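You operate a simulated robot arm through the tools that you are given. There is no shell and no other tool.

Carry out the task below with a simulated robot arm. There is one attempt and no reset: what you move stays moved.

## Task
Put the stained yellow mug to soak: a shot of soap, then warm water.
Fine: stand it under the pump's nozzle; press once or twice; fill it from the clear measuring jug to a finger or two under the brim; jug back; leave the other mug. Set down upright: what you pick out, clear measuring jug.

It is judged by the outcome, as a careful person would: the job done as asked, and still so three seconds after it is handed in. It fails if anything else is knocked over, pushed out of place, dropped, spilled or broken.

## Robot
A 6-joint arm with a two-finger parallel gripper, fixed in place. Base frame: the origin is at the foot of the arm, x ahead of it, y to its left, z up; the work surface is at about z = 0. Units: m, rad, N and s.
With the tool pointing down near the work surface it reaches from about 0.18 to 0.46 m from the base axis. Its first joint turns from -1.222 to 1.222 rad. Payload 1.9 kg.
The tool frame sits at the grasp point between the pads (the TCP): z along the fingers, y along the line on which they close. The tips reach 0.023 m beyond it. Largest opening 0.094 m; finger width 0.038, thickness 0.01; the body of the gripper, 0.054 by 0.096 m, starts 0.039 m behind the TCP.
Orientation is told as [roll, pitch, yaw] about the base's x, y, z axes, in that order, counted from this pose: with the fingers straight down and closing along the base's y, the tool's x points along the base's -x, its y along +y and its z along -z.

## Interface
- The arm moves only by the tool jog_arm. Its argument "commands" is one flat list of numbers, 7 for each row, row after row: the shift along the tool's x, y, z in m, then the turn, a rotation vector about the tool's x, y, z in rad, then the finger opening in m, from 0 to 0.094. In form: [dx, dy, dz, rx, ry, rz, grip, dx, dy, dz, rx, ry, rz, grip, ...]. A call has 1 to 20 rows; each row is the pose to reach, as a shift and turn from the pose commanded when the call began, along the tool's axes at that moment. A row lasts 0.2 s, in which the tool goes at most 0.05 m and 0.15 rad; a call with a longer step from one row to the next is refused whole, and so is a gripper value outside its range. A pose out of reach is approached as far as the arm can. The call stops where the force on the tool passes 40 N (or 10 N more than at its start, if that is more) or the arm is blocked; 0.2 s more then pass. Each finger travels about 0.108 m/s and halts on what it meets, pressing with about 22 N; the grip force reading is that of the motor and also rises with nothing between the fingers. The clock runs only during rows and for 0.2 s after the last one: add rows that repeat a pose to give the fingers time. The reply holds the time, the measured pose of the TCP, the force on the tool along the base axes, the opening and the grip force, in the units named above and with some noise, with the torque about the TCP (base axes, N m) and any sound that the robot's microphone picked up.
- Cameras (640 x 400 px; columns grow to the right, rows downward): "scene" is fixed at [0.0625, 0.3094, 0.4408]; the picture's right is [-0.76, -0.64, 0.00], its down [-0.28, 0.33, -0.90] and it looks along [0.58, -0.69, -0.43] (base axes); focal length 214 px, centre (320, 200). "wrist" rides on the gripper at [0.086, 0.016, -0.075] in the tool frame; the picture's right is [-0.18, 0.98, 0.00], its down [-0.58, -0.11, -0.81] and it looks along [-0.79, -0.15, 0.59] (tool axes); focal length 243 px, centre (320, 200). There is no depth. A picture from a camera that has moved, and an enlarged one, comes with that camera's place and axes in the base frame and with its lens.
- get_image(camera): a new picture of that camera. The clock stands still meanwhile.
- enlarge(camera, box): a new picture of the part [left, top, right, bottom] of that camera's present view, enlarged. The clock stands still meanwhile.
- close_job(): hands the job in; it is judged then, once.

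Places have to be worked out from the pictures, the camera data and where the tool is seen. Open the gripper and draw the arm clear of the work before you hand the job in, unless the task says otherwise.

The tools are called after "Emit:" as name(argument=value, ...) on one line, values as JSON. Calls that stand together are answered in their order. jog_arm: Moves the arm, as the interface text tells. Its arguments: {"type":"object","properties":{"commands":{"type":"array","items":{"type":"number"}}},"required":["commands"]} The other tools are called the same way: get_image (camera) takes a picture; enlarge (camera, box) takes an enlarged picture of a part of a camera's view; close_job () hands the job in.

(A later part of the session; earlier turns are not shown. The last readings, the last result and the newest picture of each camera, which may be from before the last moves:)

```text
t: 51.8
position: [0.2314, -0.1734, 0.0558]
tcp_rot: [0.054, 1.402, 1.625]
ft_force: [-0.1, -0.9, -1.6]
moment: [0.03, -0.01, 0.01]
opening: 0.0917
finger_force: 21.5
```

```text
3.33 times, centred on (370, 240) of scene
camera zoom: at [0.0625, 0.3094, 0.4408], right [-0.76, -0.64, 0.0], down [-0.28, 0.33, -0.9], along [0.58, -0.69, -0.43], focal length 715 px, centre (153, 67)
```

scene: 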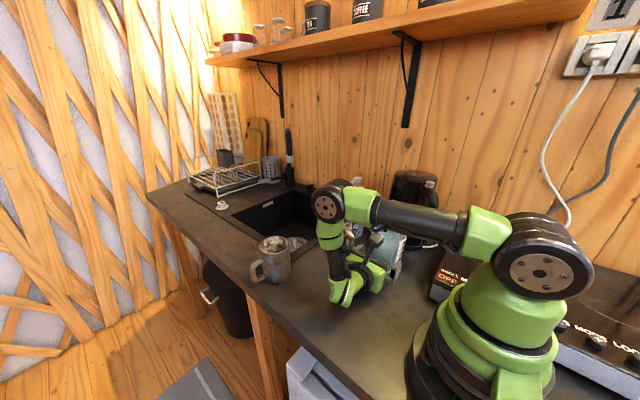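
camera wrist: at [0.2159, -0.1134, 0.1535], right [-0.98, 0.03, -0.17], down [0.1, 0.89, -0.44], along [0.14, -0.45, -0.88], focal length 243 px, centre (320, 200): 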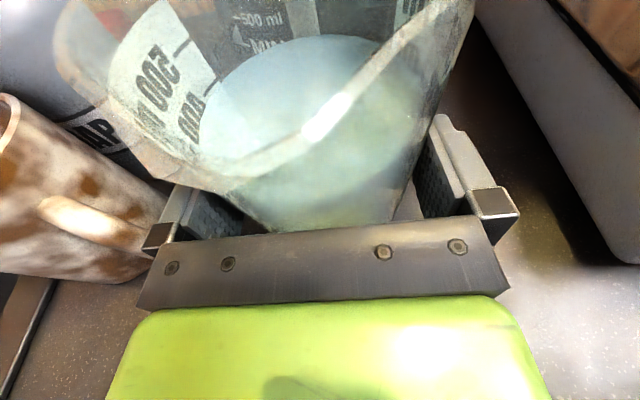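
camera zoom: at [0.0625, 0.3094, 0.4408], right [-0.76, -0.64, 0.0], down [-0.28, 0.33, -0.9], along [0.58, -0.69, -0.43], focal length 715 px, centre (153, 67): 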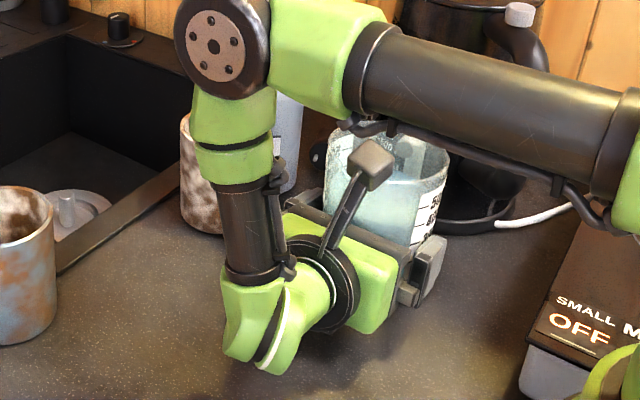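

The readings are ambiguous (−1.6 N). I lift another 1.5 cm slowly and compare the views to see whether the jug comes along.

Emit:
jog_arm(commands=[0.004, 0, -0.0007, 0, 0, 0, 0.05, 0.008, 0, -0.0013, 0, 0, 0, 0.05, 0.012, 0, -0.002, 0, 0, 0, 0.05, 0.015, 0, -0.0025, 0, 0, 0, 0.05, 0.015, 0, -0.0025, 0, 0, 0, 0.05])

Emit:
get_image(camera="wrist")

Emit:
enlarge(camera="scene", box=[300, 180, 440, 300])

```text
t: 53.0
position: [0.2334, -0.1719, 0.0705]
tcp_rot: [0.055, 1.401, 1.624]
ft_force: [0.2, -0.6, -1.7]
moment: [0.04, 0.0, -0.01]
opening: 0.0915
finger_force: 22.3
```

```text
taken
camera wrist: at [0.2168, -0.1123, 0.1686], right [-0.98, 0.03, -0.17], down [0.1, 0.89, -0.44], along [0.14, -0.45, -0.88], focal length 243 px, centre (320, 200)
```

wrist: 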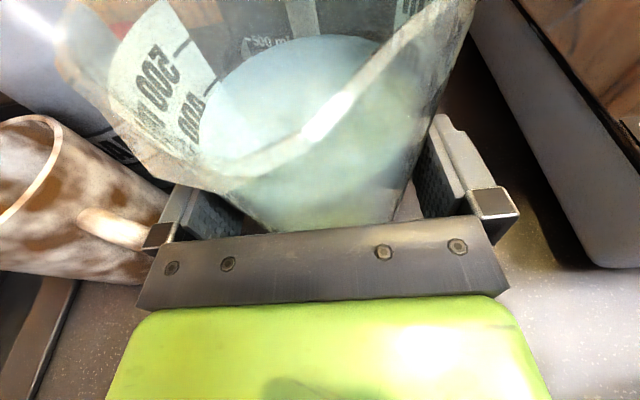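

```text
3.33 times, centred on (370, 240) of scene
camera zoom: at [0.0625, 0.3094, 0.4408], right [-0.76, -0.64, 0.0], down [-0.28, 0.33, -0.9], along [0.58, -0.69, -0.43], focal length 715 px, centre (153, 67)
```

zoom: 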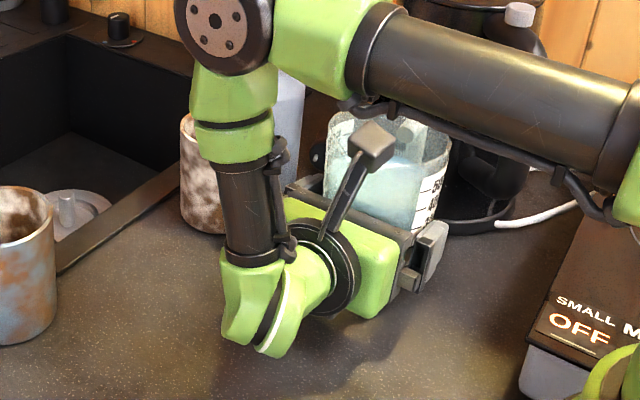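

The jug is in the same place in the gripper's view: it is lifted and held (−1.7 N). Now I turn it about its own axis, clockwise, in two stages of 25° while shifting to about (0.215, -0.16), so I can later grasp it with the spout pointing sideways to the tool.

Emit:
jog_arm(commands=[-0.0006, 0.0011, -0.0036, -0.143, -0.0018, 0.0237, 0.05, -0.0012, 0.0021, -0.0072, -0.2853, -0.0037, 0.0473, 0.05, -0.0019, 0.0032, -0.0108, -0.428, -0.0055, 0.071, 0.05, -0.0019, 0.0032, -0.0108, -0.428, -0.0055, 0.071, 0.05])

Emit:
get_image(camera="scene")

Emit:
get_image(camera="wrist")

```text
t: 54.0
position: [0.2292, -0.1623, 0.071]
tcp_rot: [0.067, 1.401, 1.201]
ft_force: [-0.7, 1.2, -1.2]
moment: [0.0, 0.0, 0.01]
opening: 0.0917
finger_force: 22.2
```

```text
taken
```

scene: 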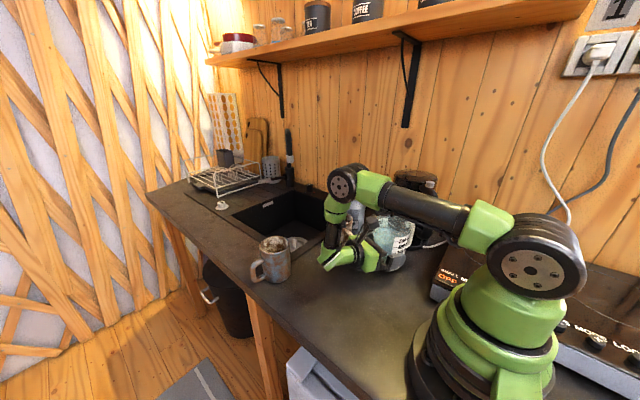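

```text
taken
camera wrist: at [0.24, -0.1011, 0.1686], right [-0.88, 0.44, -0.17], down [0.47, 0.77, -0.44], along [-0.06, -0.46, -0.88], focal length 243 px, centre (320, 200)
```

wrist: 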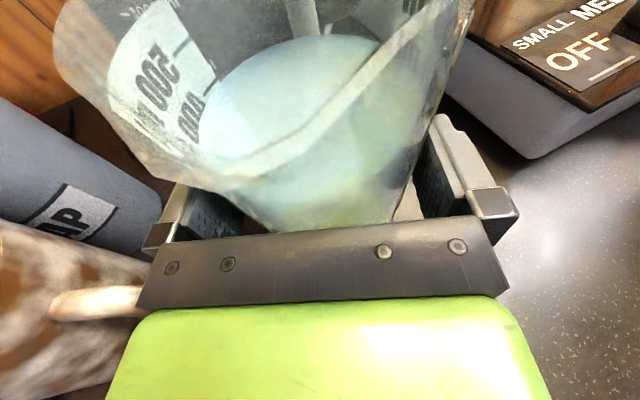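

The jug stays level; the yellow mug's handle tip is about 2.6 cm from the gripper, so I keep away from it: I turn another 20° while shifting toward (0.207, -0.15).

Emit:
jog_arm(commands=[-0.0009, 0.0068, -0.0051, -0.114, -0.0015, 0.019, 0.05, -0.0017, 0.0136, -0.0101, -0.228, -0.003, 0.038, 0.05, -0.0026, 0.0204, -0.0152, -0.342, -0.0045, 0.057, 0.05, -0.0026, 0.0204, -0.0152, -0.342, -0.0045, 0.057, 0.05])

Emit:
get_image(camera="scene")

Emit:
get_image(camera="wrist")

```text
t: 55.0
position: [0.2185, -0.138, 0.0696]
tcp_rot: [0.081, 1.401, 0.869]
ft_force: [-0.1, 0.0, -1.7]
moment: [0.02, 0.0, -0.03]
opening: 0.0916
finger_force: 22.2
```

```text
taken
```

scene: 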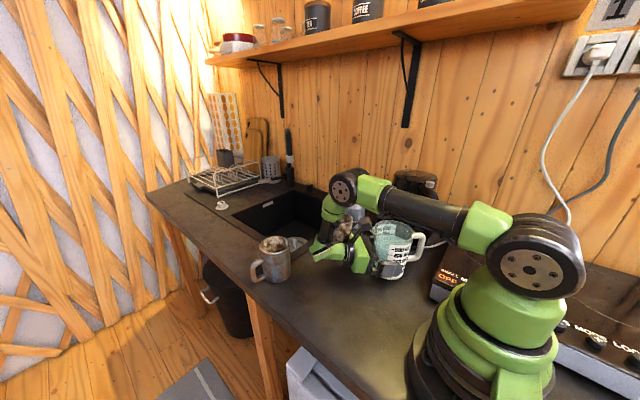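

```text
taken
camera wrist: at [0.2472, -0.0851, 0.1679], right [-0.68, 0.72, -0.17], down [0.7, 0.56, -0.44], along [-0.22, -0.41, -0.88], focal length 243 px, centre (320, 200)
```

wrist: 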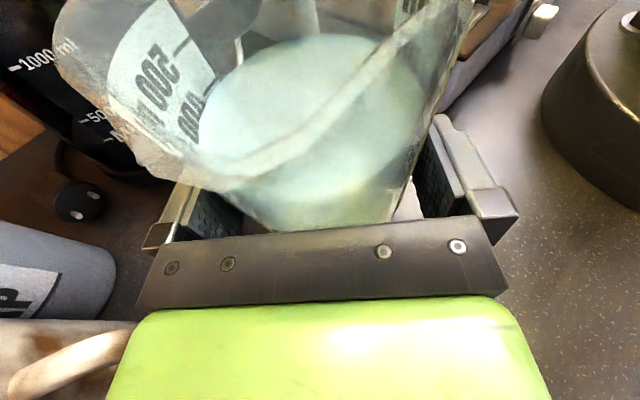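

Emit:
enlarge(camera="scene", box=[300, 190, 450, 300])

```text
3.64 times, centred on (375, 245) of scene
camera zoom: at [0.0625, 0.3094, 0.4408], right [-0.76, -0.64, 0.0], down [-0.28, 0.33, -0.9], along [0.58, -0.69, -0.43], focal length 780 px, centre (120, 36)
```

zoom: 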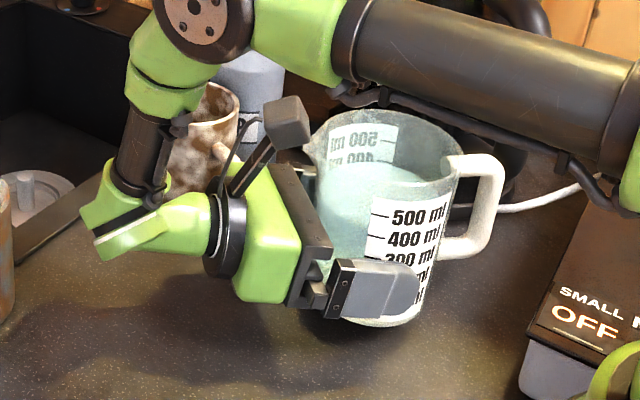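

The jug has a D-shaped handle opposite the spout, standing out about 4.5 cm. I turn it another 10° (tool back azimuth 35°) and set it down near (0.202, -0.14).

Emit:
jog_arm(commands=[0, 0.0039, -0.0006, -0.0855, -0.001, 0.014, 0.05, 0, 0.0077, -0.0012, -0.171, -0.002, 0.028, 0.05, 0, 0.0077, -0.0012, -0.171, -0.002, 0.028, 0.05, -0.0078, 0.0077, 0.0001, -0.171, -0.002, 0.028, 0.05, -0.0157, 0.0077, 0.0014, -0.171, -0.002, 0.028, 0.05, -0.0206, 0.0077, 0.0022, -0.171, -0.002, 0.028, 0.05, -0.0206, 0.0077, 0.0022, -0.171, -0.002, 0.028, 0.05])

Emit:
enlarge(camera="scene", box=[300, 190, 450, 300])

Emit:
get_image(camera="wrist")

```text
t: 56.6
position: [0.2115, -0.1314, 0.0508]
tcp_rot: [0.087, 1.401, 0.704]
ft_force: [-0.1, 0.2, -1.2]
moment: [0.04, 0.01, -0.01]
opening: 0.0919
finger_force: 21.7
```

```text
3.64 times, centred on (375, 245) of scene
camera zoom: at [0.0625, 0.3094, 0.4408], right [-0.76, -0.64, 0.0], down [-0.28, 0.33, -0.9], along [0.58, -0.69, -0.43], focal length 780 px, centre (120, 36)
```

zoom: 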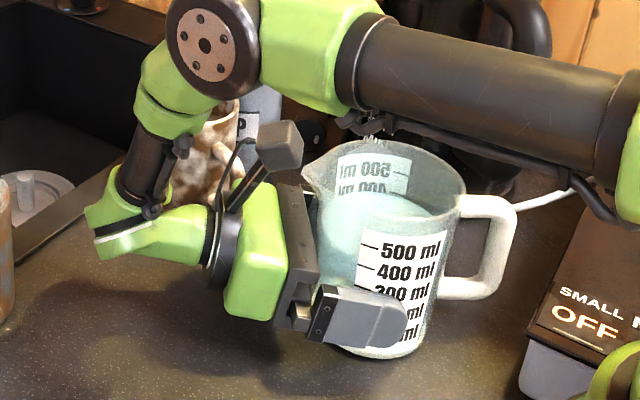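

```text
taken
camera wrist: at [0.2501, -0.086, 0.1485], right [-0.54, 0.82, -0.17], down [0.79, 0.43, -0.44], along [-0.29, -0.37, -0.88], focal length 243 px, centre (320, 200)
```

wrist: 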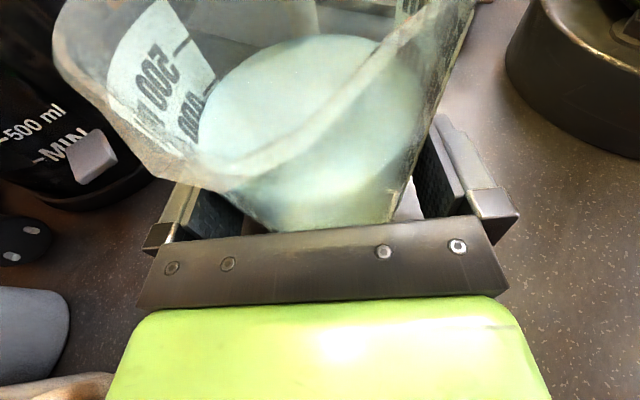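

Still hanging (−1.2 N, z=0.0508). I lower a few more millimetres to touch.

Emit:
jog_arm(commands=[-0.0012, 0, 0.0002, 0, 0, 0, 0.05, -0.0024, 0, 0.0004, 0, 0, 0, 0.05, -0.0024, 0, 0.0004, 0, 0, 0, 0.05])

```text
t: 57.4
position: [0.2126, -0.1321, 0.0473]
tcp_rot: [0.087, 1.4, 0.704]
ft_force: [0.6, -0.3, -2.1]
moment: [0.03, -0.02, 0.02]
opening: 0.0916
finger_force: 21.9
```

Emit:
jog_arm(commands=[-0.001, 0, 0.0002, 0, 0, 0, 0.05, -0.002, 0, 0.0003, 0, 0, 0, 0.05, -0.002, 0, 0.0003, 0, 0, 0, 0.05])

Emit:
enlarge(camera="scene", box=[340, 220, 440, 300])

```text
t: 58.2
position: [0.2123, -0.1334, 0.0472]
tcp_rot: [0.082, 1.399, 0.7]
ft_force: [0.4, -5.1, 15.7]
moment: [-0.16, 0.14, -0.03]
opening: 0.0917
finger_force: 22.2
```

```text
5.00 times, centred on (390, 260) of scene
camera zoom: at [0.0625, 0.3094, 0.4408], right [-0.76, -0.64, 0.0], down [-0.28, 0.33, -0.9], along [0.58, -0.69, -0.43], focal length 1072 px, centre (-30, -100)
```

zoom: 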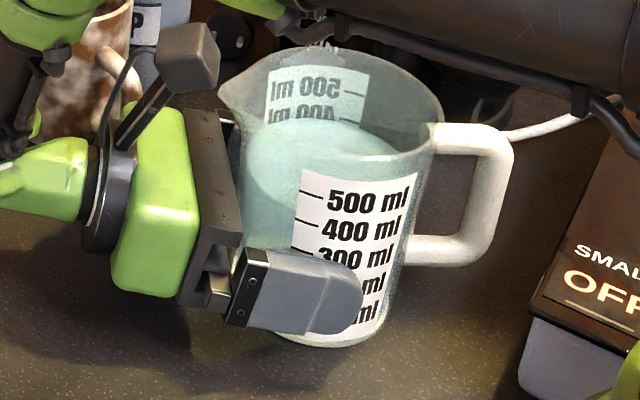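

The jug stands on the counter now (+15.7 N). I relieve the pressure, open, and back off 2 cm (the wrist must not go further toward the grey mug here).

Emit:
jog_arm(commands=[0.0008, 0, -0.0001, 0, 0, 0, 0.094, 0.0008, 0, -0.0001, 0, 0, 0, 0.094, 0.0008, 0, -0.0001, 0, 0, 0, 0.094, -0.0009, 0, -0.01, 0, 0, 0, 0.094, -0.0025, 0, -0.0198, 0, 0, 0, 0.094, -0.0025, 0, -0.0198, 0, 0, 0, 0.094])

Emit:
enlarge(camera="scene", box=[240, 190, 440, 320])

Emit:
get_image(camera="wrist")

```text
t: 59.6
position: [0.2281, -0.1207, 0.0464]
tcp_rot: [0.086, 1.401, 0.702]
ft_force: [-0.4, -0.6, 0.9]
moment: [0.01, 0.01, 0.02]
opening: 0.094
finger_force: 0.1
```

```text
3.08 times, centred on (340, 255) of scene
camera zoom: at [0.0625, 0.3094, 0.4408], right [-0.76, -0.64, 0.0], down [-0.28, 0.33, -0.9], along [0.58, -0.69, -0.43], focal length 660 px, centre (258, 31)
```

zoom: 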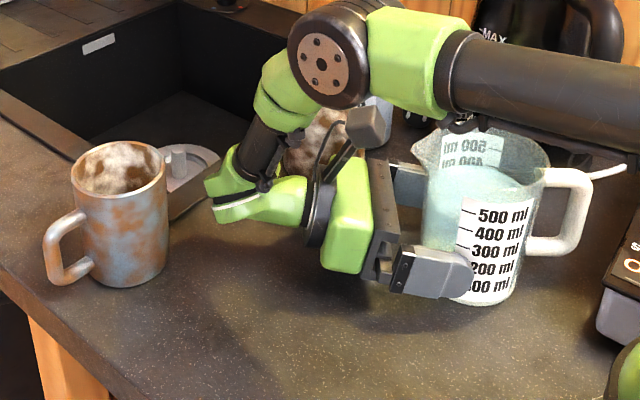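

```text
taken
camera wrist: at [0.2668, -0.0736, 0.1443], right [-0.54, 0.82, -0.17], down [0.79, 0.43, -0.44], along [-0.29, -0.37, -0.88], focal length 243 px, centre (320, 200)
```

wrist: 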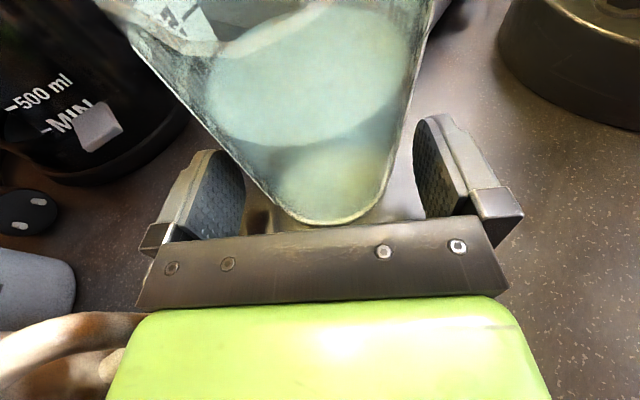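

The jug is free and nothing else moved. Now I swing the open gripper around the jug's axis by +60° (backed off 1.5 cm more), so the tool ends up at right angles to the spout.

Emit:
jog_arm(commands=[-0.0024, 0.0074, -0.0142, 0.1472, 0, -0.0245, 0.094, -0.0021, 0.0146, -0.0126, 0.2943, 0, -0.0489, 0.094, -0.0017, 0.0215, -0.01, 0.4415, 0, -0.0734, 0.094, -0.0011, 0.0279, -0.0063, 0.5886, 0, -0.0978, 0.094, -0.0003, 0.0337, -0.0017, 0.7358, 0, -0.1223, 0.094, 0.0006, 0.0388, 0.0036, 0.8829, 0, -0.1467, 0.094, 0.0016, 0.0429, 0.0097, 1.027, 0, -0.1707, 0.094, 0.0016, 0.0429, 0.0097, 1.027, 0, -0.1707, 0.094])

Emit:
get_image(camera="wrist")

Emit:
enlarge(camera="scene", box=[270, 190, 470, 320])

```text
t: 61.4
position: [0.1946, -0.0905, 0.0469]
tcp_rot: [0.016, 1.391, 1.674]
ft_force: [0.0, -0.2, -0.4]
moment: [-0.01, 0.01, 0.06]
opening: 0.0942
finger_force: 0.1
```

```text
taken
camera wrist: at [0.1737, -0.0343, 0.145], right [-0.98, -0.05, -0.18], down [0.03, 0.9, -0.43], along [0.18, -0.42, -0.89], focal length 243 px, centre (320, 200)
```

wrist: 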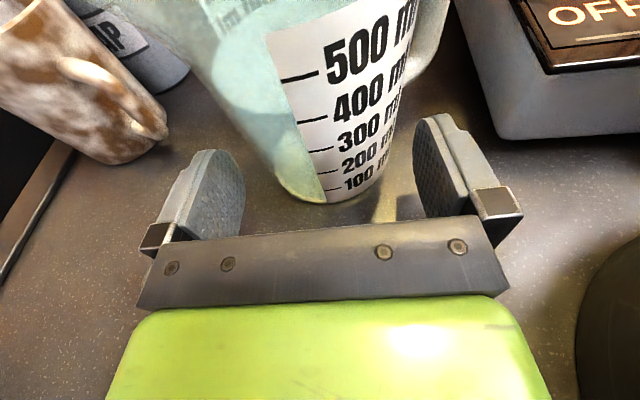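

```text
3.08 times, centred on (370, 255) of scene
camera zoom: at [0.0625, 0.3094, 0.4408], right [-0.76, -0.64, 0.0], down [-0.28, 0.33, -0.9], along [0.58, -0.69, -0.43], focal length 660 px, centre (166, 31)
```

zoom: 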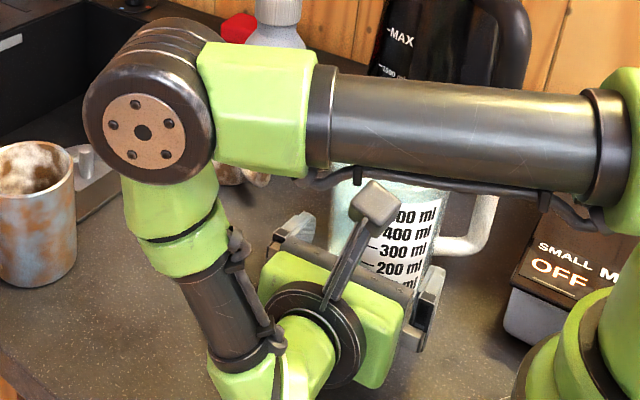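

The jug is still in place (axis ≈(0.200, -0.141)), spout now sideways. I advance 3.6 cm in small steps to straddle it again.

Emit:
jog_arm(commands=[0.002, -0.0005, 0.0118, 0, 0, 0, 0.094, 0.004, -0.001, 0.0237, 0, 0, 0, 0.094, 0.006, -0.001, 0.0355, 0, 0, 0, 0.094, 0.006, -0.001, 0.0355, 0, 0, 0, 0.094])

Emit:
get_image(camera="wrist")

Emit:
enlarge(camera="scene", box=[320, 200, 440, 300])

```text
t: 62.4
position: [0.2001, -0.1276, 0.0468]
tcp_rot: [0.016, 1.39, 1.675]
ft_force: [-0.4, 0.3, 0.1]
moment: [0.01, -0.01, -0.01]
opening: 0.0939
finger_force: 0.0
```

```text
taken
camera wrist: at [0.1781, -0.07, 0.1448], right [-0.98, -0.05, -0.18], down [0.03, 0.9, -0.43], along [0.18, -0.43, -0.89], focal length 243 px, centre (320, 200)
```

wrist: 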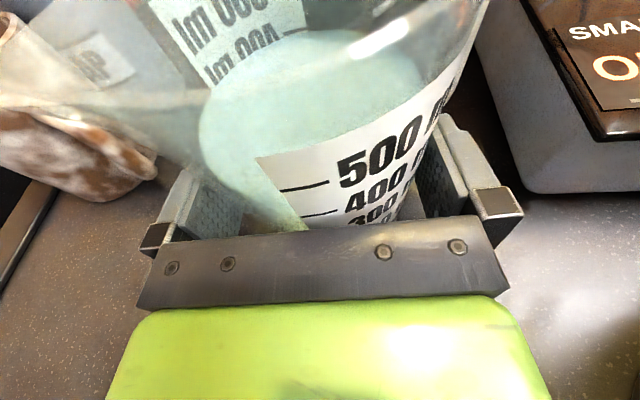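

```text
4.00 times, centred on (380, 250) of scene
camera zoom: at [0.0625, 0.3094, 0.4408], right [-0.76, -0.64, 0.0], down [-0.28, 0.33, -0.9], along [0.58, -0.69, -0.43], focal length 858 px, centre (80, 0)
```

zoom: 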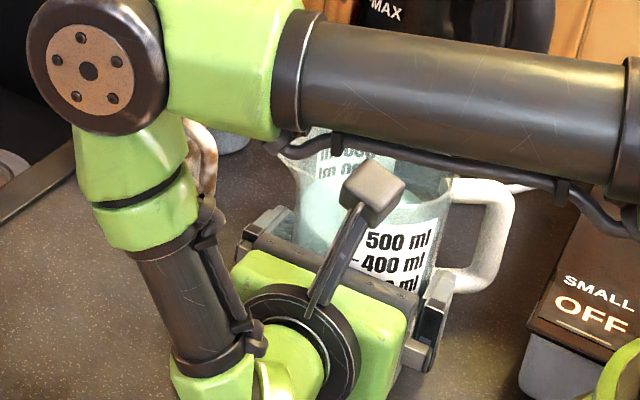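

Straddled with no contact. Now close.

Emit:
jog_arm(commands=[0, 0, 0, 0, 0, 0, 0.085, 0, 0, 0, 0, 0, 0, 0.075, 0, 0, 0, 0, 0, 0, 0.06, 0, 0, 0, 0, 0, 0, 0.05, 0, 0, 0, 0, 0, 0, 0.05])

Emit:
get_image(camera="wrist")

```text
t: 63.6
position: [0.2004, -0.1263, 0.0463]
tcp_rot: [0.013, 1.39, 1.672]
ft_force: [0.8, 0.5, 1.2]
moment: [-0.06, -0.02, 0.03]
opening: 0.0892
finger_force: 22.0
```

```text
taken
camera wrist: at [0.1781, -0.0698, 0.1449], right [-0.98, -0.05, -0.18], down [0.03, 0.9, -0.43], along [0.18, -0.43, -0.89], focal length 243 px, centre (320, 200)
```

wrist: 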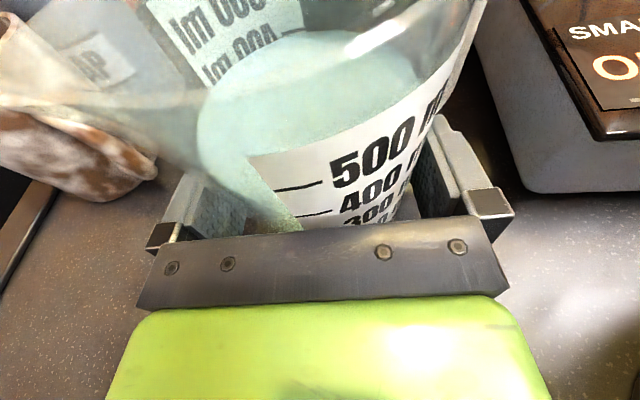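

Closed at 0.0892 (the earlier 0.0917 was across the printed labels). I lift 2 cm slowly and check.

Emit:
jog_arm(commands=[0.003, 0, -0.0005, 0, 0, 0, 0.05, 0.006, 0, -0.001, 0, 0, 0, 0.05, 0.013, 0, -0.002, 0, 0, 0, 0.05, 0.02, 0, -0.0033, 0, 0, 0, 0.05, 0.02, 0, -0.0033, 0, 0, 0, 0.05])

Emit:
get_image(camera="wrist")

Emit:
get_image(camera="scene")

```text
t: 64.8
position: [0.1998, -0.127, 0.0668]
tcp_rot: [0.014, 1.392, 1.671]
ft_force: [0.1, -0.3, -1.3]
moment: [0.0, 0.01, -0.01]
opening: 0.089
finger_force: 21.8
```

```text
taken
camera wrist: at [0.1779, -0.0702, 0.1652], right [-0.98, -0.05, -0.18], down [0.03, 0.9, -0.43], along [0.18, -0.43, -0.89], focal length 243 px, centre (320, 200)
```

wrist: 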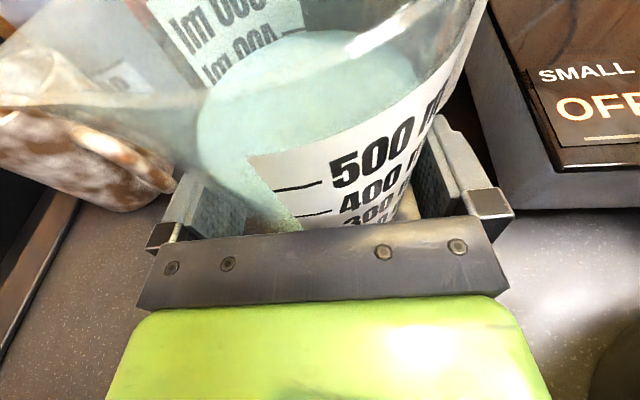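

```text
taken
```

scene: 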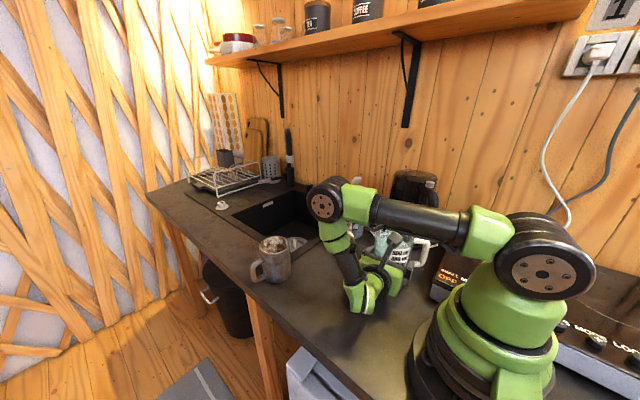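

The jug is held and level. I raise it, turn it -32° so that the spout points about +x toward the mug, and stop short at TCP (0.25, -0.15, 0.15).

Emit:
jog_arm(commands=[0.025, 0, -0.004, 0, 0, 0, 0.05, 0.05, 0, -0.008, 0, 0, 0, 0.05, 0.059, -0.012, -0.0027, -0.1373, 0, 0.025, 0.05, 0.068, -0.0239, 0.0027, -0.2745, 0, 0.05, 0.05, 0.077, -0.0359, 0.008, -0.4118, 0, 0.075, 0.05, 0.0859, -0.0478, 0.0134, -0.549, 0, 0.1, 0.05, 0.0859, -0.0478, 0.0134, -0.549, 0, 0.1, 0.05])

Emit:
get_image(camera="wrist")

Emit:
get_image(camera="scene")

Emit:
enlarge(camera="scene", box=[280, 160, 460, 290])

```text
t: 66.4
position: [0.2501, -0.1516, 0.149]
tcp_rot: [0.015, 1.391, 1.113]
ft_force: [0.7, -0.9, -1.4]
moment: [0.01, -0.06, -0.03]
opening: 0.0892
finger_force: 21.8
```

```text
taken
camera wrist: at [0.2616, -0.0922, 0.247], right [-0.86, 0.48, -0.18], down [0.5, 0.75, -0.43], along [-0.07, -0.46, -0.89], focal length 243 px, centre (320, 200)
```

wrist: 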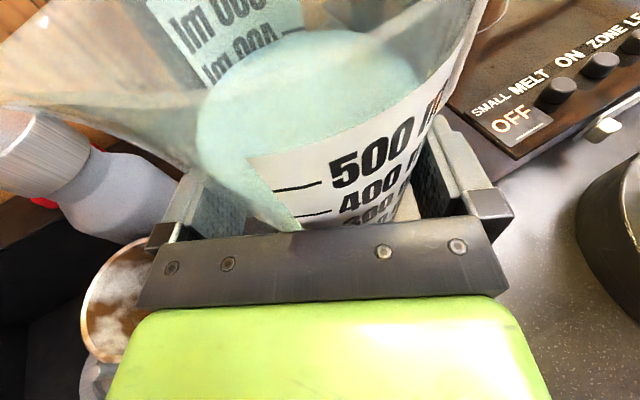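

```text
taken
```

scene: 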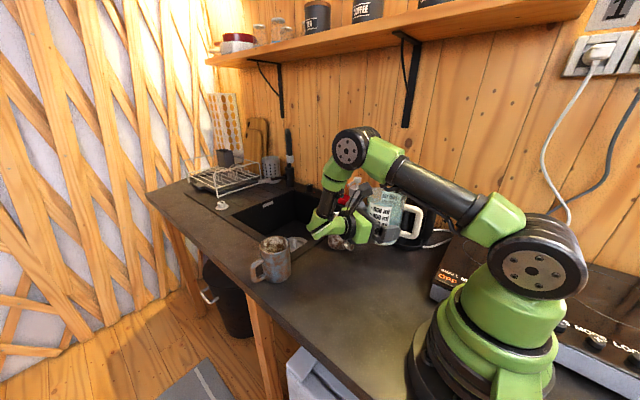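

```text
3.08 times, centred on (370, 225) of scene
camera zoom: at [0.0625, 0.3094, 0.4408], right [-0.76, -0.64, 0.0], down [-0.28, 0.33, -0.9], along [0.58, -0.69, -0.43], focal length 660 px, centre (166, 123)
```

zoom: 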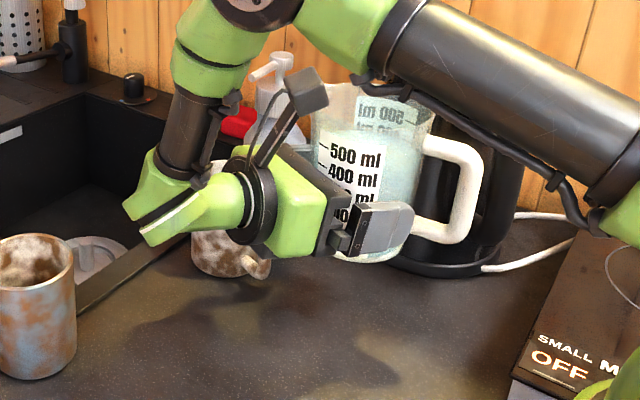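

The jug is level with the spout at about azimuth 3°. To keep the wrist well away from the grey mug I turn it +10° and shift a little toward -y before tilting.

Emit:
jog_arm(commands=[0.0102, -0.0134, 0.0147, 0.0859, 0, -0.0156, 0.05, 0.0204, -0.0268, 0.0293, 0.1717, 0, -0.0312, 0.05, 0.0204, -0.0268, 0.0293, 0.1717, 0, -0.0312, 0.05])

Emit:
get_image(camera="wrist")

Emit:
enlarge(camera="scene", box=[280, 160, 460, 290])

```text
t: 67.2
position: [0.26, -0.1921, 0.1636]
tcp_rot: [0.01, 1.391, 1.286]
ft_force: [1.1, 0.0, -1.4]
moment: [0.01, 0.01, -0.03]
opening: 0.0891
finger_force: 22.2
```

```text
taken
camera wrist: at [0.2603, -0.1316, 0.2619], right [-0.93, 0.32, -0.18], down [0.36, 0.83, -0.43], along [0.01, -0.46, -0.89], focal length 243 px, centre (320, 200)
```

wrist: 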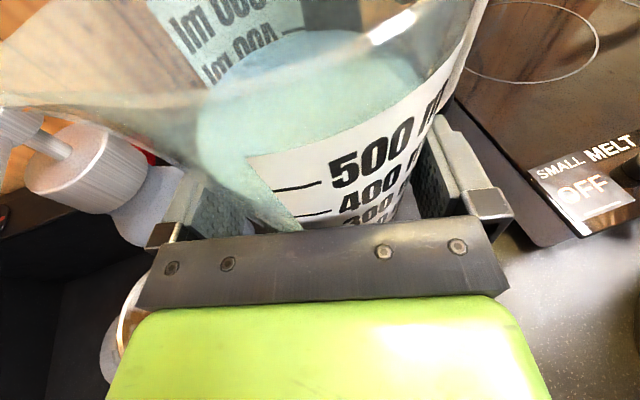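

```text
3.08 times, centred on (370, 225) of scene
camera zoom: at [0.0625, 0.3094, 0.4408], right [-0.76, -0.64, 0.0], down [-0.28, 0.33, -0.9], along [0.58, -0.69, -0.43], focal length 660 px, centre (166, 123)
```

zoom: 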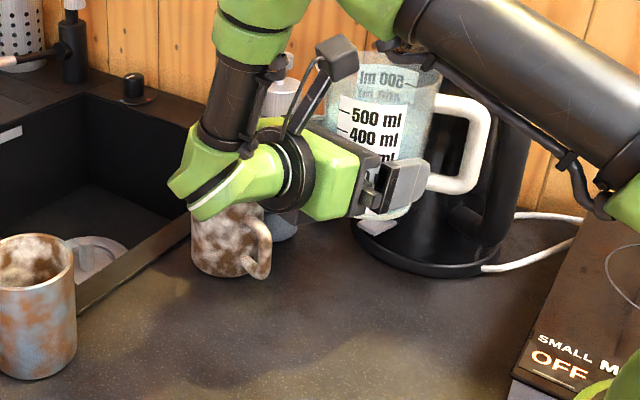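

Now I tilt 20° about the axis across the spout (no water leaves yet) and then move so the spout comes over the mug, lip around (0.369, -0.178, 0.19).

Emit:
jog_arm(commands=[0, 0, 0, -0.018, 0.0582, -0.0991, 0.05, 0, 0, 0, -0.0361, 0.1163, -0.1982, 0.05, 0, 0, 0, -0.0541, 0.1745, -0.2973, 0.05, -0.0092, -0.0099, -0.0044, -0.0541, 0.1745, -0.2973, 0.05, -0.0184, -0.0199, -0.0087, -0.0541, 0.1745, -0.2973, 0.05, -0.0276, -0.0298, -0.0131, -0.0541, 0.1745, -0.2973, 0.05, -0.0276, -0.0298, -0.0131, -0.0541, 0.1745, -0.2973, 0.05])

Emit:
get_image(camera="wrist")

Emit:
enlarge(camera="scene", box=[280, 150, 440, 270])

```text
t: 68.8
position: [0.2924, -0.1836, 0.1369]
tcp_rot: [1.572, 1.267, 2.821]
ft_force: [-0.3, 0.1, -1.2]
moment: [0.01, -0.01, 0.01]
opening: 0.0891
finger_force: 21.9
```

```text
taken
camera wrist: at [0.3259, -0.1153, 0.2247], right [-0.94, 0.32, 0.12], down [0.19, 0.79, -0.59], along [-0.28, -0.53, -0.8], focal length 243 px, centre (320, 200)
```

wrist: 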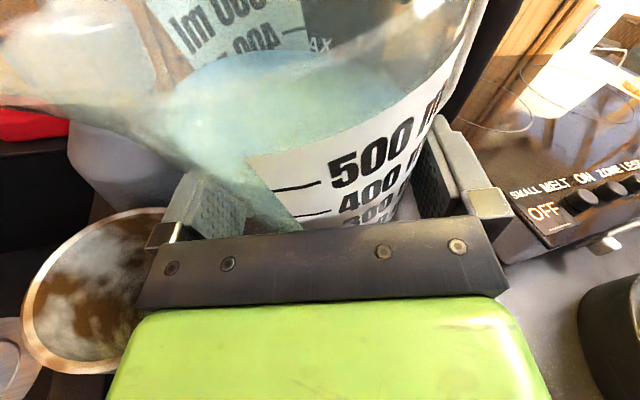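

```text
3.33 times, centred on (360, 210) of scene
camera zoom: at [0.0625, 0.3094, 0.4408], right [-0.76, -0.64, 0.0], down [-0.28, 0.33, -0.9], along [0.58, -0.69, -0.43], focal length 715 px, centre (187, 167)
```

zoom: 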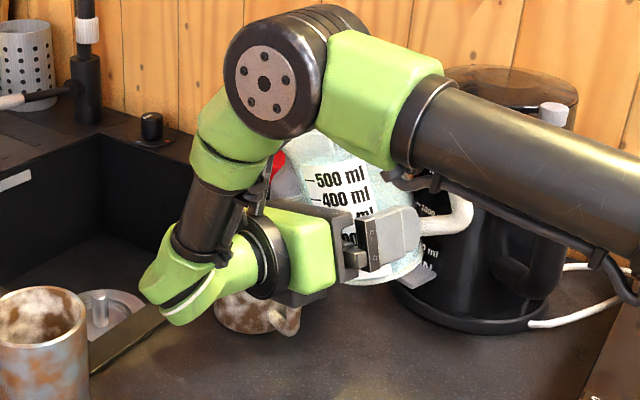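

Emit:
enlarge(camera="wrist", box=[0, 0, 260, 380])

Emit:
get_image(camera="scene")

```text
1.05 times, centred on (130, 190) of wrist (not enlarged: the box is as wide or as high as the picture)
camera zoom: at [0.3259, -0.1153, 0.2247], right [-0.94, 0.32, 0.12], down [0.19, 0.79, -0.59], along [-0.28, -0.53, -0.8], focal length 255 px, centre (520, 210)
```

zoom: 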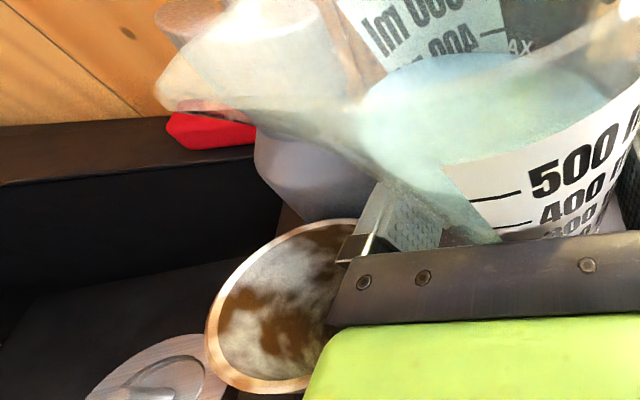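

```text
taken
```

scene: 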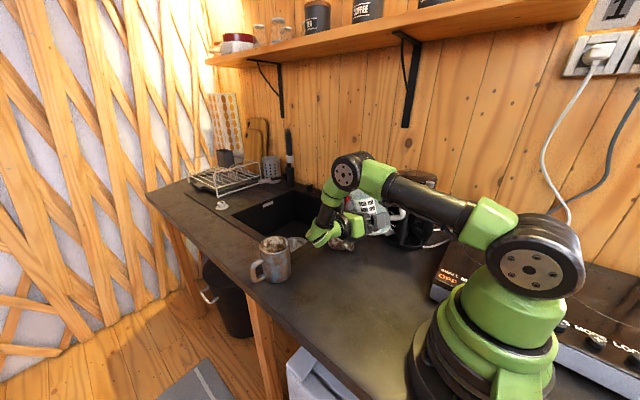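

The spout tip sits at about (0.372, -0.180, 0.19), over the mug's opening, and the pump head is clear of it. I tilt on to 34° while lowering the lip to 0.165, keeping the lip fixed over the mug, and look for flow.

Emit:
jog_arm(commands=[-0.0063, 0.0016, 0.002, -0.0135, 0.0436, -0.0744, 0.05, -0.0126, 0.0031, 0.0041, -0.027, 0.0873, -0.1487, 0.05, -0.0075, 0.0066, 0.0053, -0.0379, 0.1222, -0.2081, 0.05, -0.0075, 0.0066, 0.0053, -0.0379, 0.1222, -0.2081, 0.05, -0.0075, 0.0066, 0.0053, -0.0379, 0.1222, -0.2081, 0.05])

Emit:
enlarge(camera="wrist", box=[0, 0, 260, 380])

Emit:
enlarge(camera="scene", box=[280, 150, 440, 270])

```text
t: 69.2
position: [0.2924, -0.1835, 0.1389]
tcp_rot: [1.668, 1.249, 2.911]
ft_force: [-0.1, 3.6, 8.5]
moment: [0.33, -0.54, 0.23]
opening: 0.0891
finger_force: 22.3
stopped in row 1: the force on the tool passed its limit at 59 N (the readings are from after the stop); the commanded pose is now the measured one
```

```text
1.05 times, centred on (130, 190) of wrist (not enlarged: the box is as wide or as high as the picture)
camera zoom: at [0.3282, -0.1131, 0.2236], right [-0.94, 0.32, 0.13], down [0.17, 0.77, -0.61], along [-0.3, -0.55, -0.78], focal length 255 px, centre (520, 210)
```

zoom: 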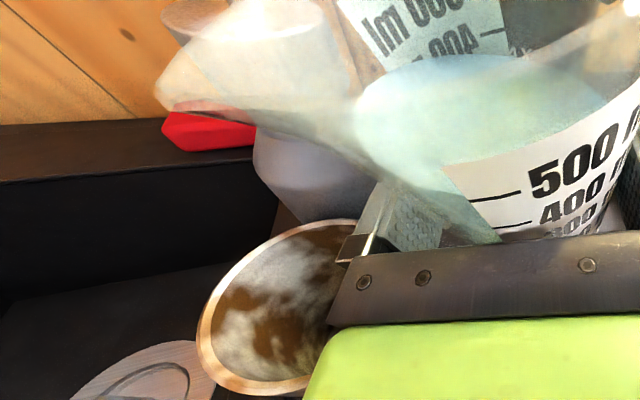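

```text
3.33 times, centred on (360, 210) of scene
camera zoom: at [0.0625, 0.3094, 0.4408], right [-0.76, -0.64, 0.0], down [-0.28, 0.33, -0.9], along [0.58, -0.69, -0.43], focal length 715 px, centre (187, 167)
```

zoom: 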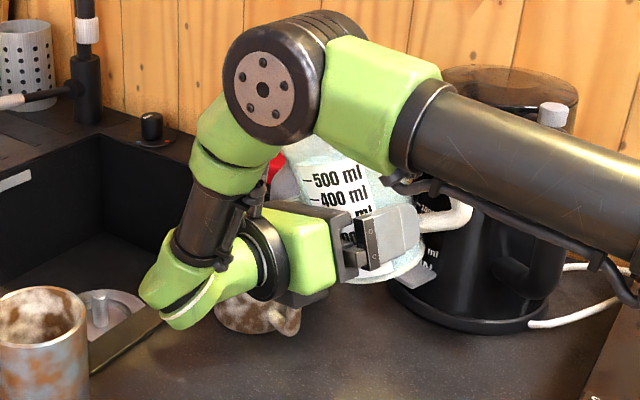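

The gripper's lower edge touched something below (most likely the mug's rim) as it tilted, and the motion stopped. I raise straight up 3 cm at once and check the mug.

Emit:
jog_arm(commands=[0.0096, 0.003, 0, 0, 0, 0, 0.05, 0.0191, 0.0059, 0, 0, 0, 0, 0.05, 0.0287, 0.0089, 0, 0, 0, 0, 0.05, 0.0287, 0.0089, 0, 0, 0, 0, 0.05])

Emit:
enlarge(camera="wrist", box=[0, 0, 260, 380])

Emit:
enlarge(camera="scene", box=[280, 150, 440, 270])

```text
t: 70.2
position: [0.2939, -0.1836, 0.1678]
tcp_rot: [1.665, 1.245, 2.908]
ft_force: [-0.1, 0.5, -1.2]
moment: [0.0, -0.02, 0.0]
opening: 0.0891
finger_force: 22.2
```

```text
1.05 times, centred on (130, 190) of wrist (not enlarged: the box is as wide or as high as the picture)
camera zoom: at [0.3292, -0.1135, 0.2528], right [-0.94, 0.32, 0.14], down [0.17, 0.77, -0.61], along [-0.3, -0.55, -0.78], focal length 255 px, centre (520, 210)
```

zoom: 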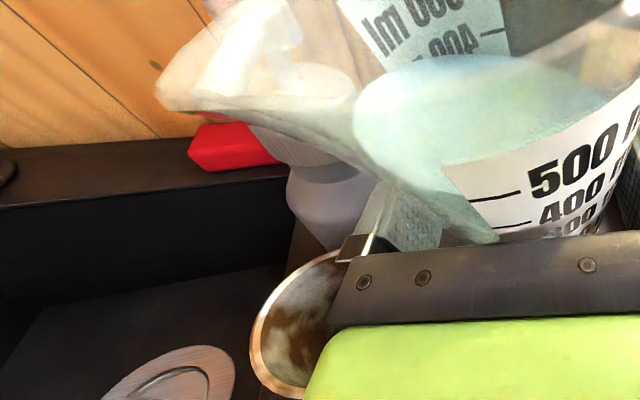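

```text
3.33 times, centred on (360, 210) of scene
camera zoom: at [0.0625, 0.3094, 0.4408], right [-0.76, -0.64, 0.0], down [-0.28, 0.33, -0.9], along [0.58, -0.69, -0.43], focal length 715 px, centre (187, 167)
```

zoom: 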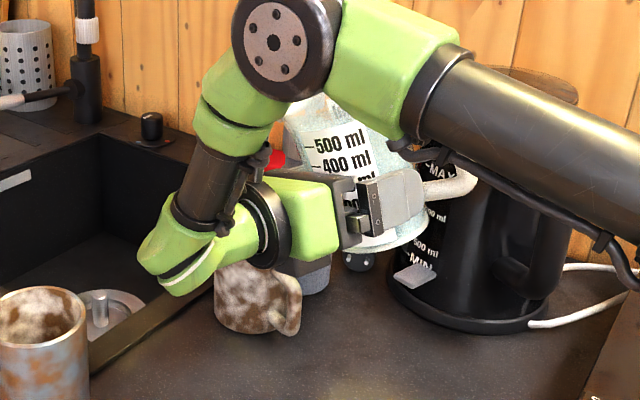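

The mug and bottle are unmoved and the jug is still firmly held. The gripper's edge was leading into the mug with that tilt axis, so I will instead roll the jug about the gripper's own axis (spout still the lowest point). First I bring the jug upright again.

Emit:
jog_arm(commands=[0.005, 0.0015, 0, 0.0198, -0.064, 0.109, 0.05, 0.0095, 0.003, 0, 0.0397, -0.128, 0.218, 0.05, 0.0095, 0.003, 0, 0.0595, -0.192, 0.327, 0.05, 0.0095, 0.003, 0, 0.0595, -0.192, 0.327, 0.05])

Emit:
enlarge(camera="wrist", box=[0, 0, 260, 380])

```text
t: 71.2
position: [0.2934, -0.1832, 0.1774]
tcp_rot: [-0.045, 1.403, 1.23]
ft_force: [0.3, 0.2, -1.4]
moment: [0.0, 0.01, 0.01]
opening: 0.0888
finger_force: 22.0
```

```text
1.05 times, centred on (130, 190) of wrist (not enlarged: the box is as wide or as high as the picture)
camera zoom: at [0.2938, -0.1209, 0.2759], right [-0.93, 0.32, -0.19], down [0.37, 0.82, -0.44], along [0.02, -0.48, -0.88], focal length 255 px, centre (520, 210)
```

zoom: 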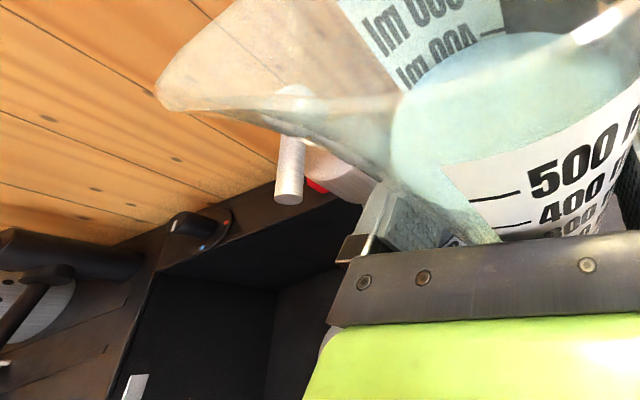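

Upright again; the spout tip lies ≈0.063 from the jug's axis and 0.077 above the TCP. Now I shift the tool toward +y side and roll the jug 25° about the tool's own axis, ending with the lip over the mug at about z=0.19.

Emit:
jog_arm(commands=[-0.0078, 0.0067, -0.0103, -0.026, 0, -0.143, 0.05, -0.0155, 0.0135, -0.0206, -0.052, 0, -0.286, 0.05, -0.0233, 0.0202, -0.0309, -0.078, 0, -0.429, 0.05, -0.0313, 0.0152, -0.0295, -0.078, 0, -0.429, 0.05, -0.0392, 0.0102, -0.028, -0.078, 0, -0.429, 0.05, -0.0392, 0.0102, -0.028, -0.078, 0, -0.429, 0.05])

Emit:
enlarge(camera="wrist", box=[0, 0, 260, 380])

Emit:
get_image(camera="scene")

Emit:
enlarge(camera="scene", box=[280, 150, 440, 270])

```text
t: 72.6
position: [0.2955, -0.1479, 0.1445]
tcp_rot: [1.223, 1.109, 2.455]
ft_force: [-0.7, -0.2, -1.2]
moment: [0.02, 0.0, -0.03]
opening: 0.0889
finger_force: 22.4
```

```text
1.05 times, centred on (130, 190) of wrist (not enlarged: the box is as wide or as high as the picture)
camera zoom: at [0.3364, -0.098, 0.2399], right [-0.92, 0.32, 0.24], down [0.18, 0.88, -0.44], along [-0.36, -0.36, -0.86], focal length 255 px, centre (520, 210)
```

zoom: 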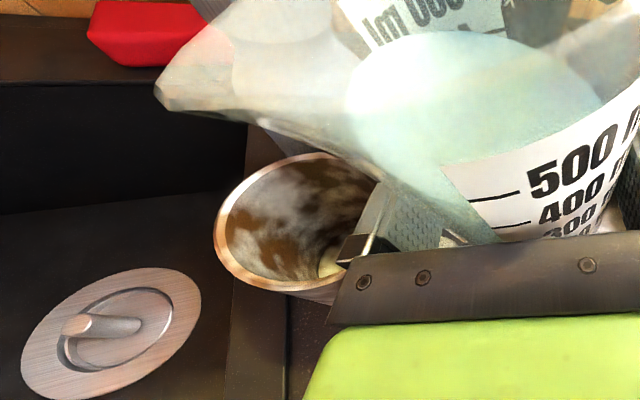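

```text
taken
```

scene: 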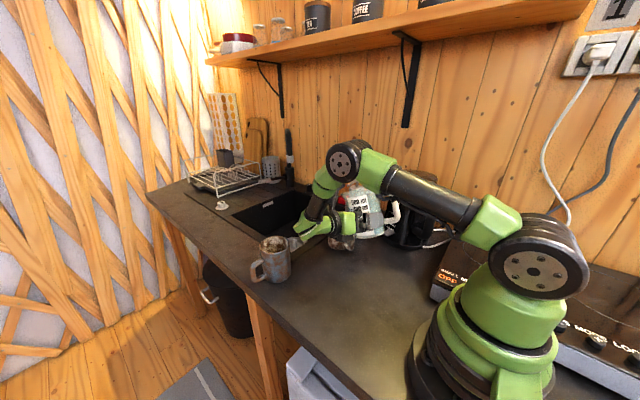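

```text
3.33 times, centred on (360, 210) of scene
camera zoom: at [0.0625, 0.3094, 0.4408], right [-0.76, -0.64, 0.0], down [-0.28, 0.33, -0.9], along [0.58, -0.69, -0.43], focal length 715 px, centre (187, 167)
```

zoom: 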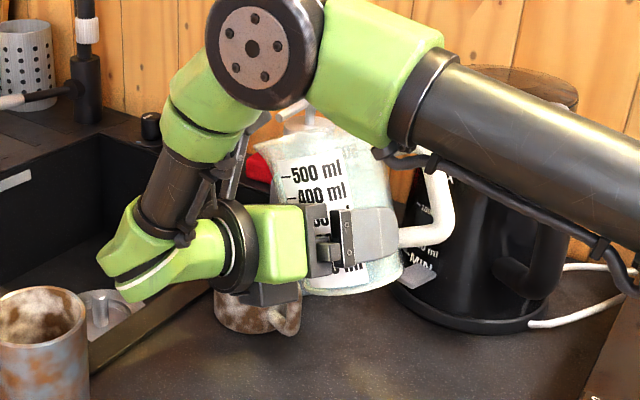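

The spout tip is over the mug's opening (≈(0.378, -0.157)), gripper well clear of mug and bottle. I roll on to 32° with the lip held in place, and check whether water starts.

Emit:
jog_arm(commands=[0.0014, 0.0034, -0.0003, -0.011, 0, -0.0601, 0.05, 0.0028, 0.0068, -0.0005, -0.0219, 0, -0.1202, 0.05, 0.0028, 0.0068, -0.0005, -0.0219, 0, -0.1202, 0.05, 0.0028, 0.0068, -0.0005, -0.0219, 0, -0.1202, 0.05])

Emit:
enlarge(camera="wrist", box=[0, 0, 260, 380])

Emit:
enlarge(camera="scene", box=[300, 170, 400, 260])

```text
t: 73.6
position: [0.2895, -0.1448, 0.1493]
tcp_rot: [1.31, 0.997, 2.529]
ft_force: [-0.4, 1.0, -1.4]
moment: [0.01, 0.02, 0.0]
opening: 0.0891
finger_force: 21.9
```

```text
1.05 times, centred on (130, 190) of wrist (not enlarged: the box is as wide or as high as the picture)
camera zoom: at [0.3422, -0.099, 0.2418], right [-0.88, 0.31, 0.36], down [0.13, 0.89, -0.43], along [-0.45, -0.33, -0.83], focal length 255 px, centre (520, 210)
```

zoom: 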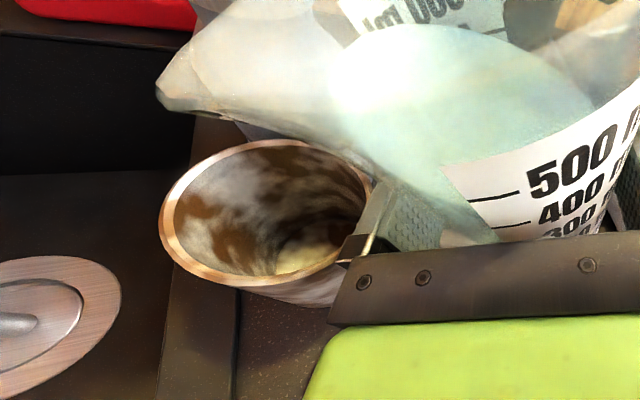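

```text
4.44 times, centred on (350, 215) of scene
camera zoom: at [0.0625, 0.3094, 0.4408], right [-0.76, -0.64, 0.0], down [-0.28, 0.33, -0.9], along [0.58, -0.69, -0.43], focal length 953 px, centre (187, 133)
```

zoom: 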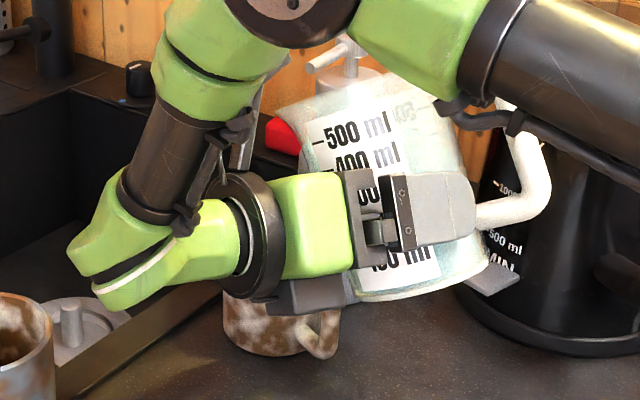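

No flow yet; the mug's floor shows a pale soap pool. I roll to 36° and hold.

Emit:
jog_arm(commands=[0, 0.0013, 0, -0.0063, 0, -0.0344, 0.05, 0, 0.0026, 0, -0.0125, 0, -0.0687, 0.05, 0, 0.0026, 0, -0.0125, 0, -0.0687, 0.05, 0, 0.0026, 0, -0.0125, 0, -0.0687, 0.05])

Emit:
enlarge(camera="wrist", box=[0, 0, 260, 380])

```text
t: 74.6
position: [0.287, -0.1447, 0.1512]
tcp_rot: [1.346, 0.929, 2.559]
ft_force: [0.4, 0.3, -2.0]
moment: [0.02, -0.01, 0.02]
opening: 0.088
finger_force: 22.1
```

```text
1.05 times, centred on (130, 190) of wrist (not enlarged: the box is as wide or as high as the picture)
camera zoom: at [0.3464, -0.1004, 0.2397], right [-0.85, 0.3, 0.42], down [0.11, 0.9, -0.42], along [-0.51, -0.32, -0.8], focal length 255 px, centre (520, 210)
```

zoom: 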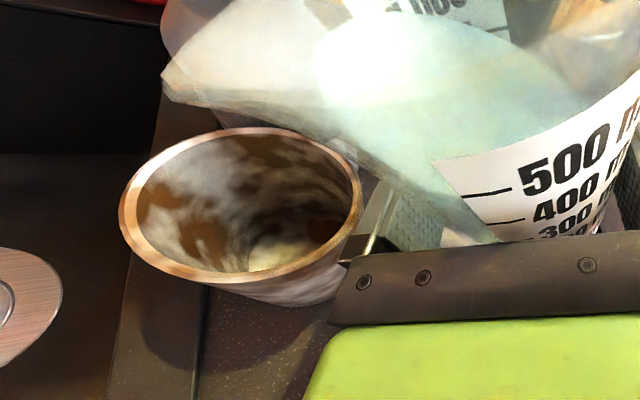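

Still no stream (grip opening shifted by 1 mm, so I keep watching it). On to 40°.

Emit:
jog_arm(commands=[0, 0.0012, 0, -0.0063, 0, -0.0344, 0.05, 0.0001, 0.0024, 0, -0.0125, 0, -0.0687, 0.05, 0.0001, 0.0024, 0, -0.0125, 0, -0.0687, 0.05, 0.0001, 0.0024, 0, -0.0125, 0, -0.0687, 0.05])

Emit:
enlarge(camera="wrist", box=[0, 0, 260, 380])

Emit:
enlarge(camera="scene", box=[300, 170, 400, 260])

```text
t: 75.6
position: [0.2851, -0.1436, 0.1516]
tcp_rot: [1.376, 0.864, 2.581]
ft_force: [0.1, 0.1, -1.5]
moment: [0.03, 0.0, -0.02]
opening: 0.0878
finger_force: 22.5
```

```text
1.05 times, centred on (130, 190) of wrist (not enlarged: the box is as wide or as high as the picture)
camera zoom: at [0.3503, -0.1016, 0.2377], right [-0.82, 0.29, 0.49], down [0.08, 0.91, -0.41], along [-0.56, -0.3, -0.77], focal length 255 px, centre (520, 210)
```

zoom: 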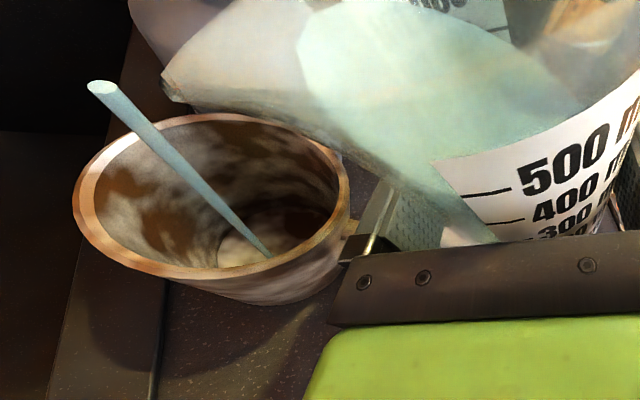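

```text
4.44 times, centred on (350, 215) of scene
camera zoom: at [0.0625, 0.3094, 0.4408], right [-0.76, -0.64, 0.0], down [-0.28, 0.33, -0.9], along [0.58, -0.69, -0.43], focal length 953 px, centre (187, 133)
```

zoom: 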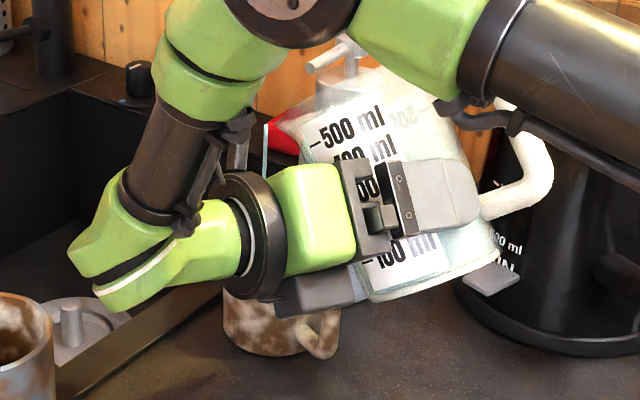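

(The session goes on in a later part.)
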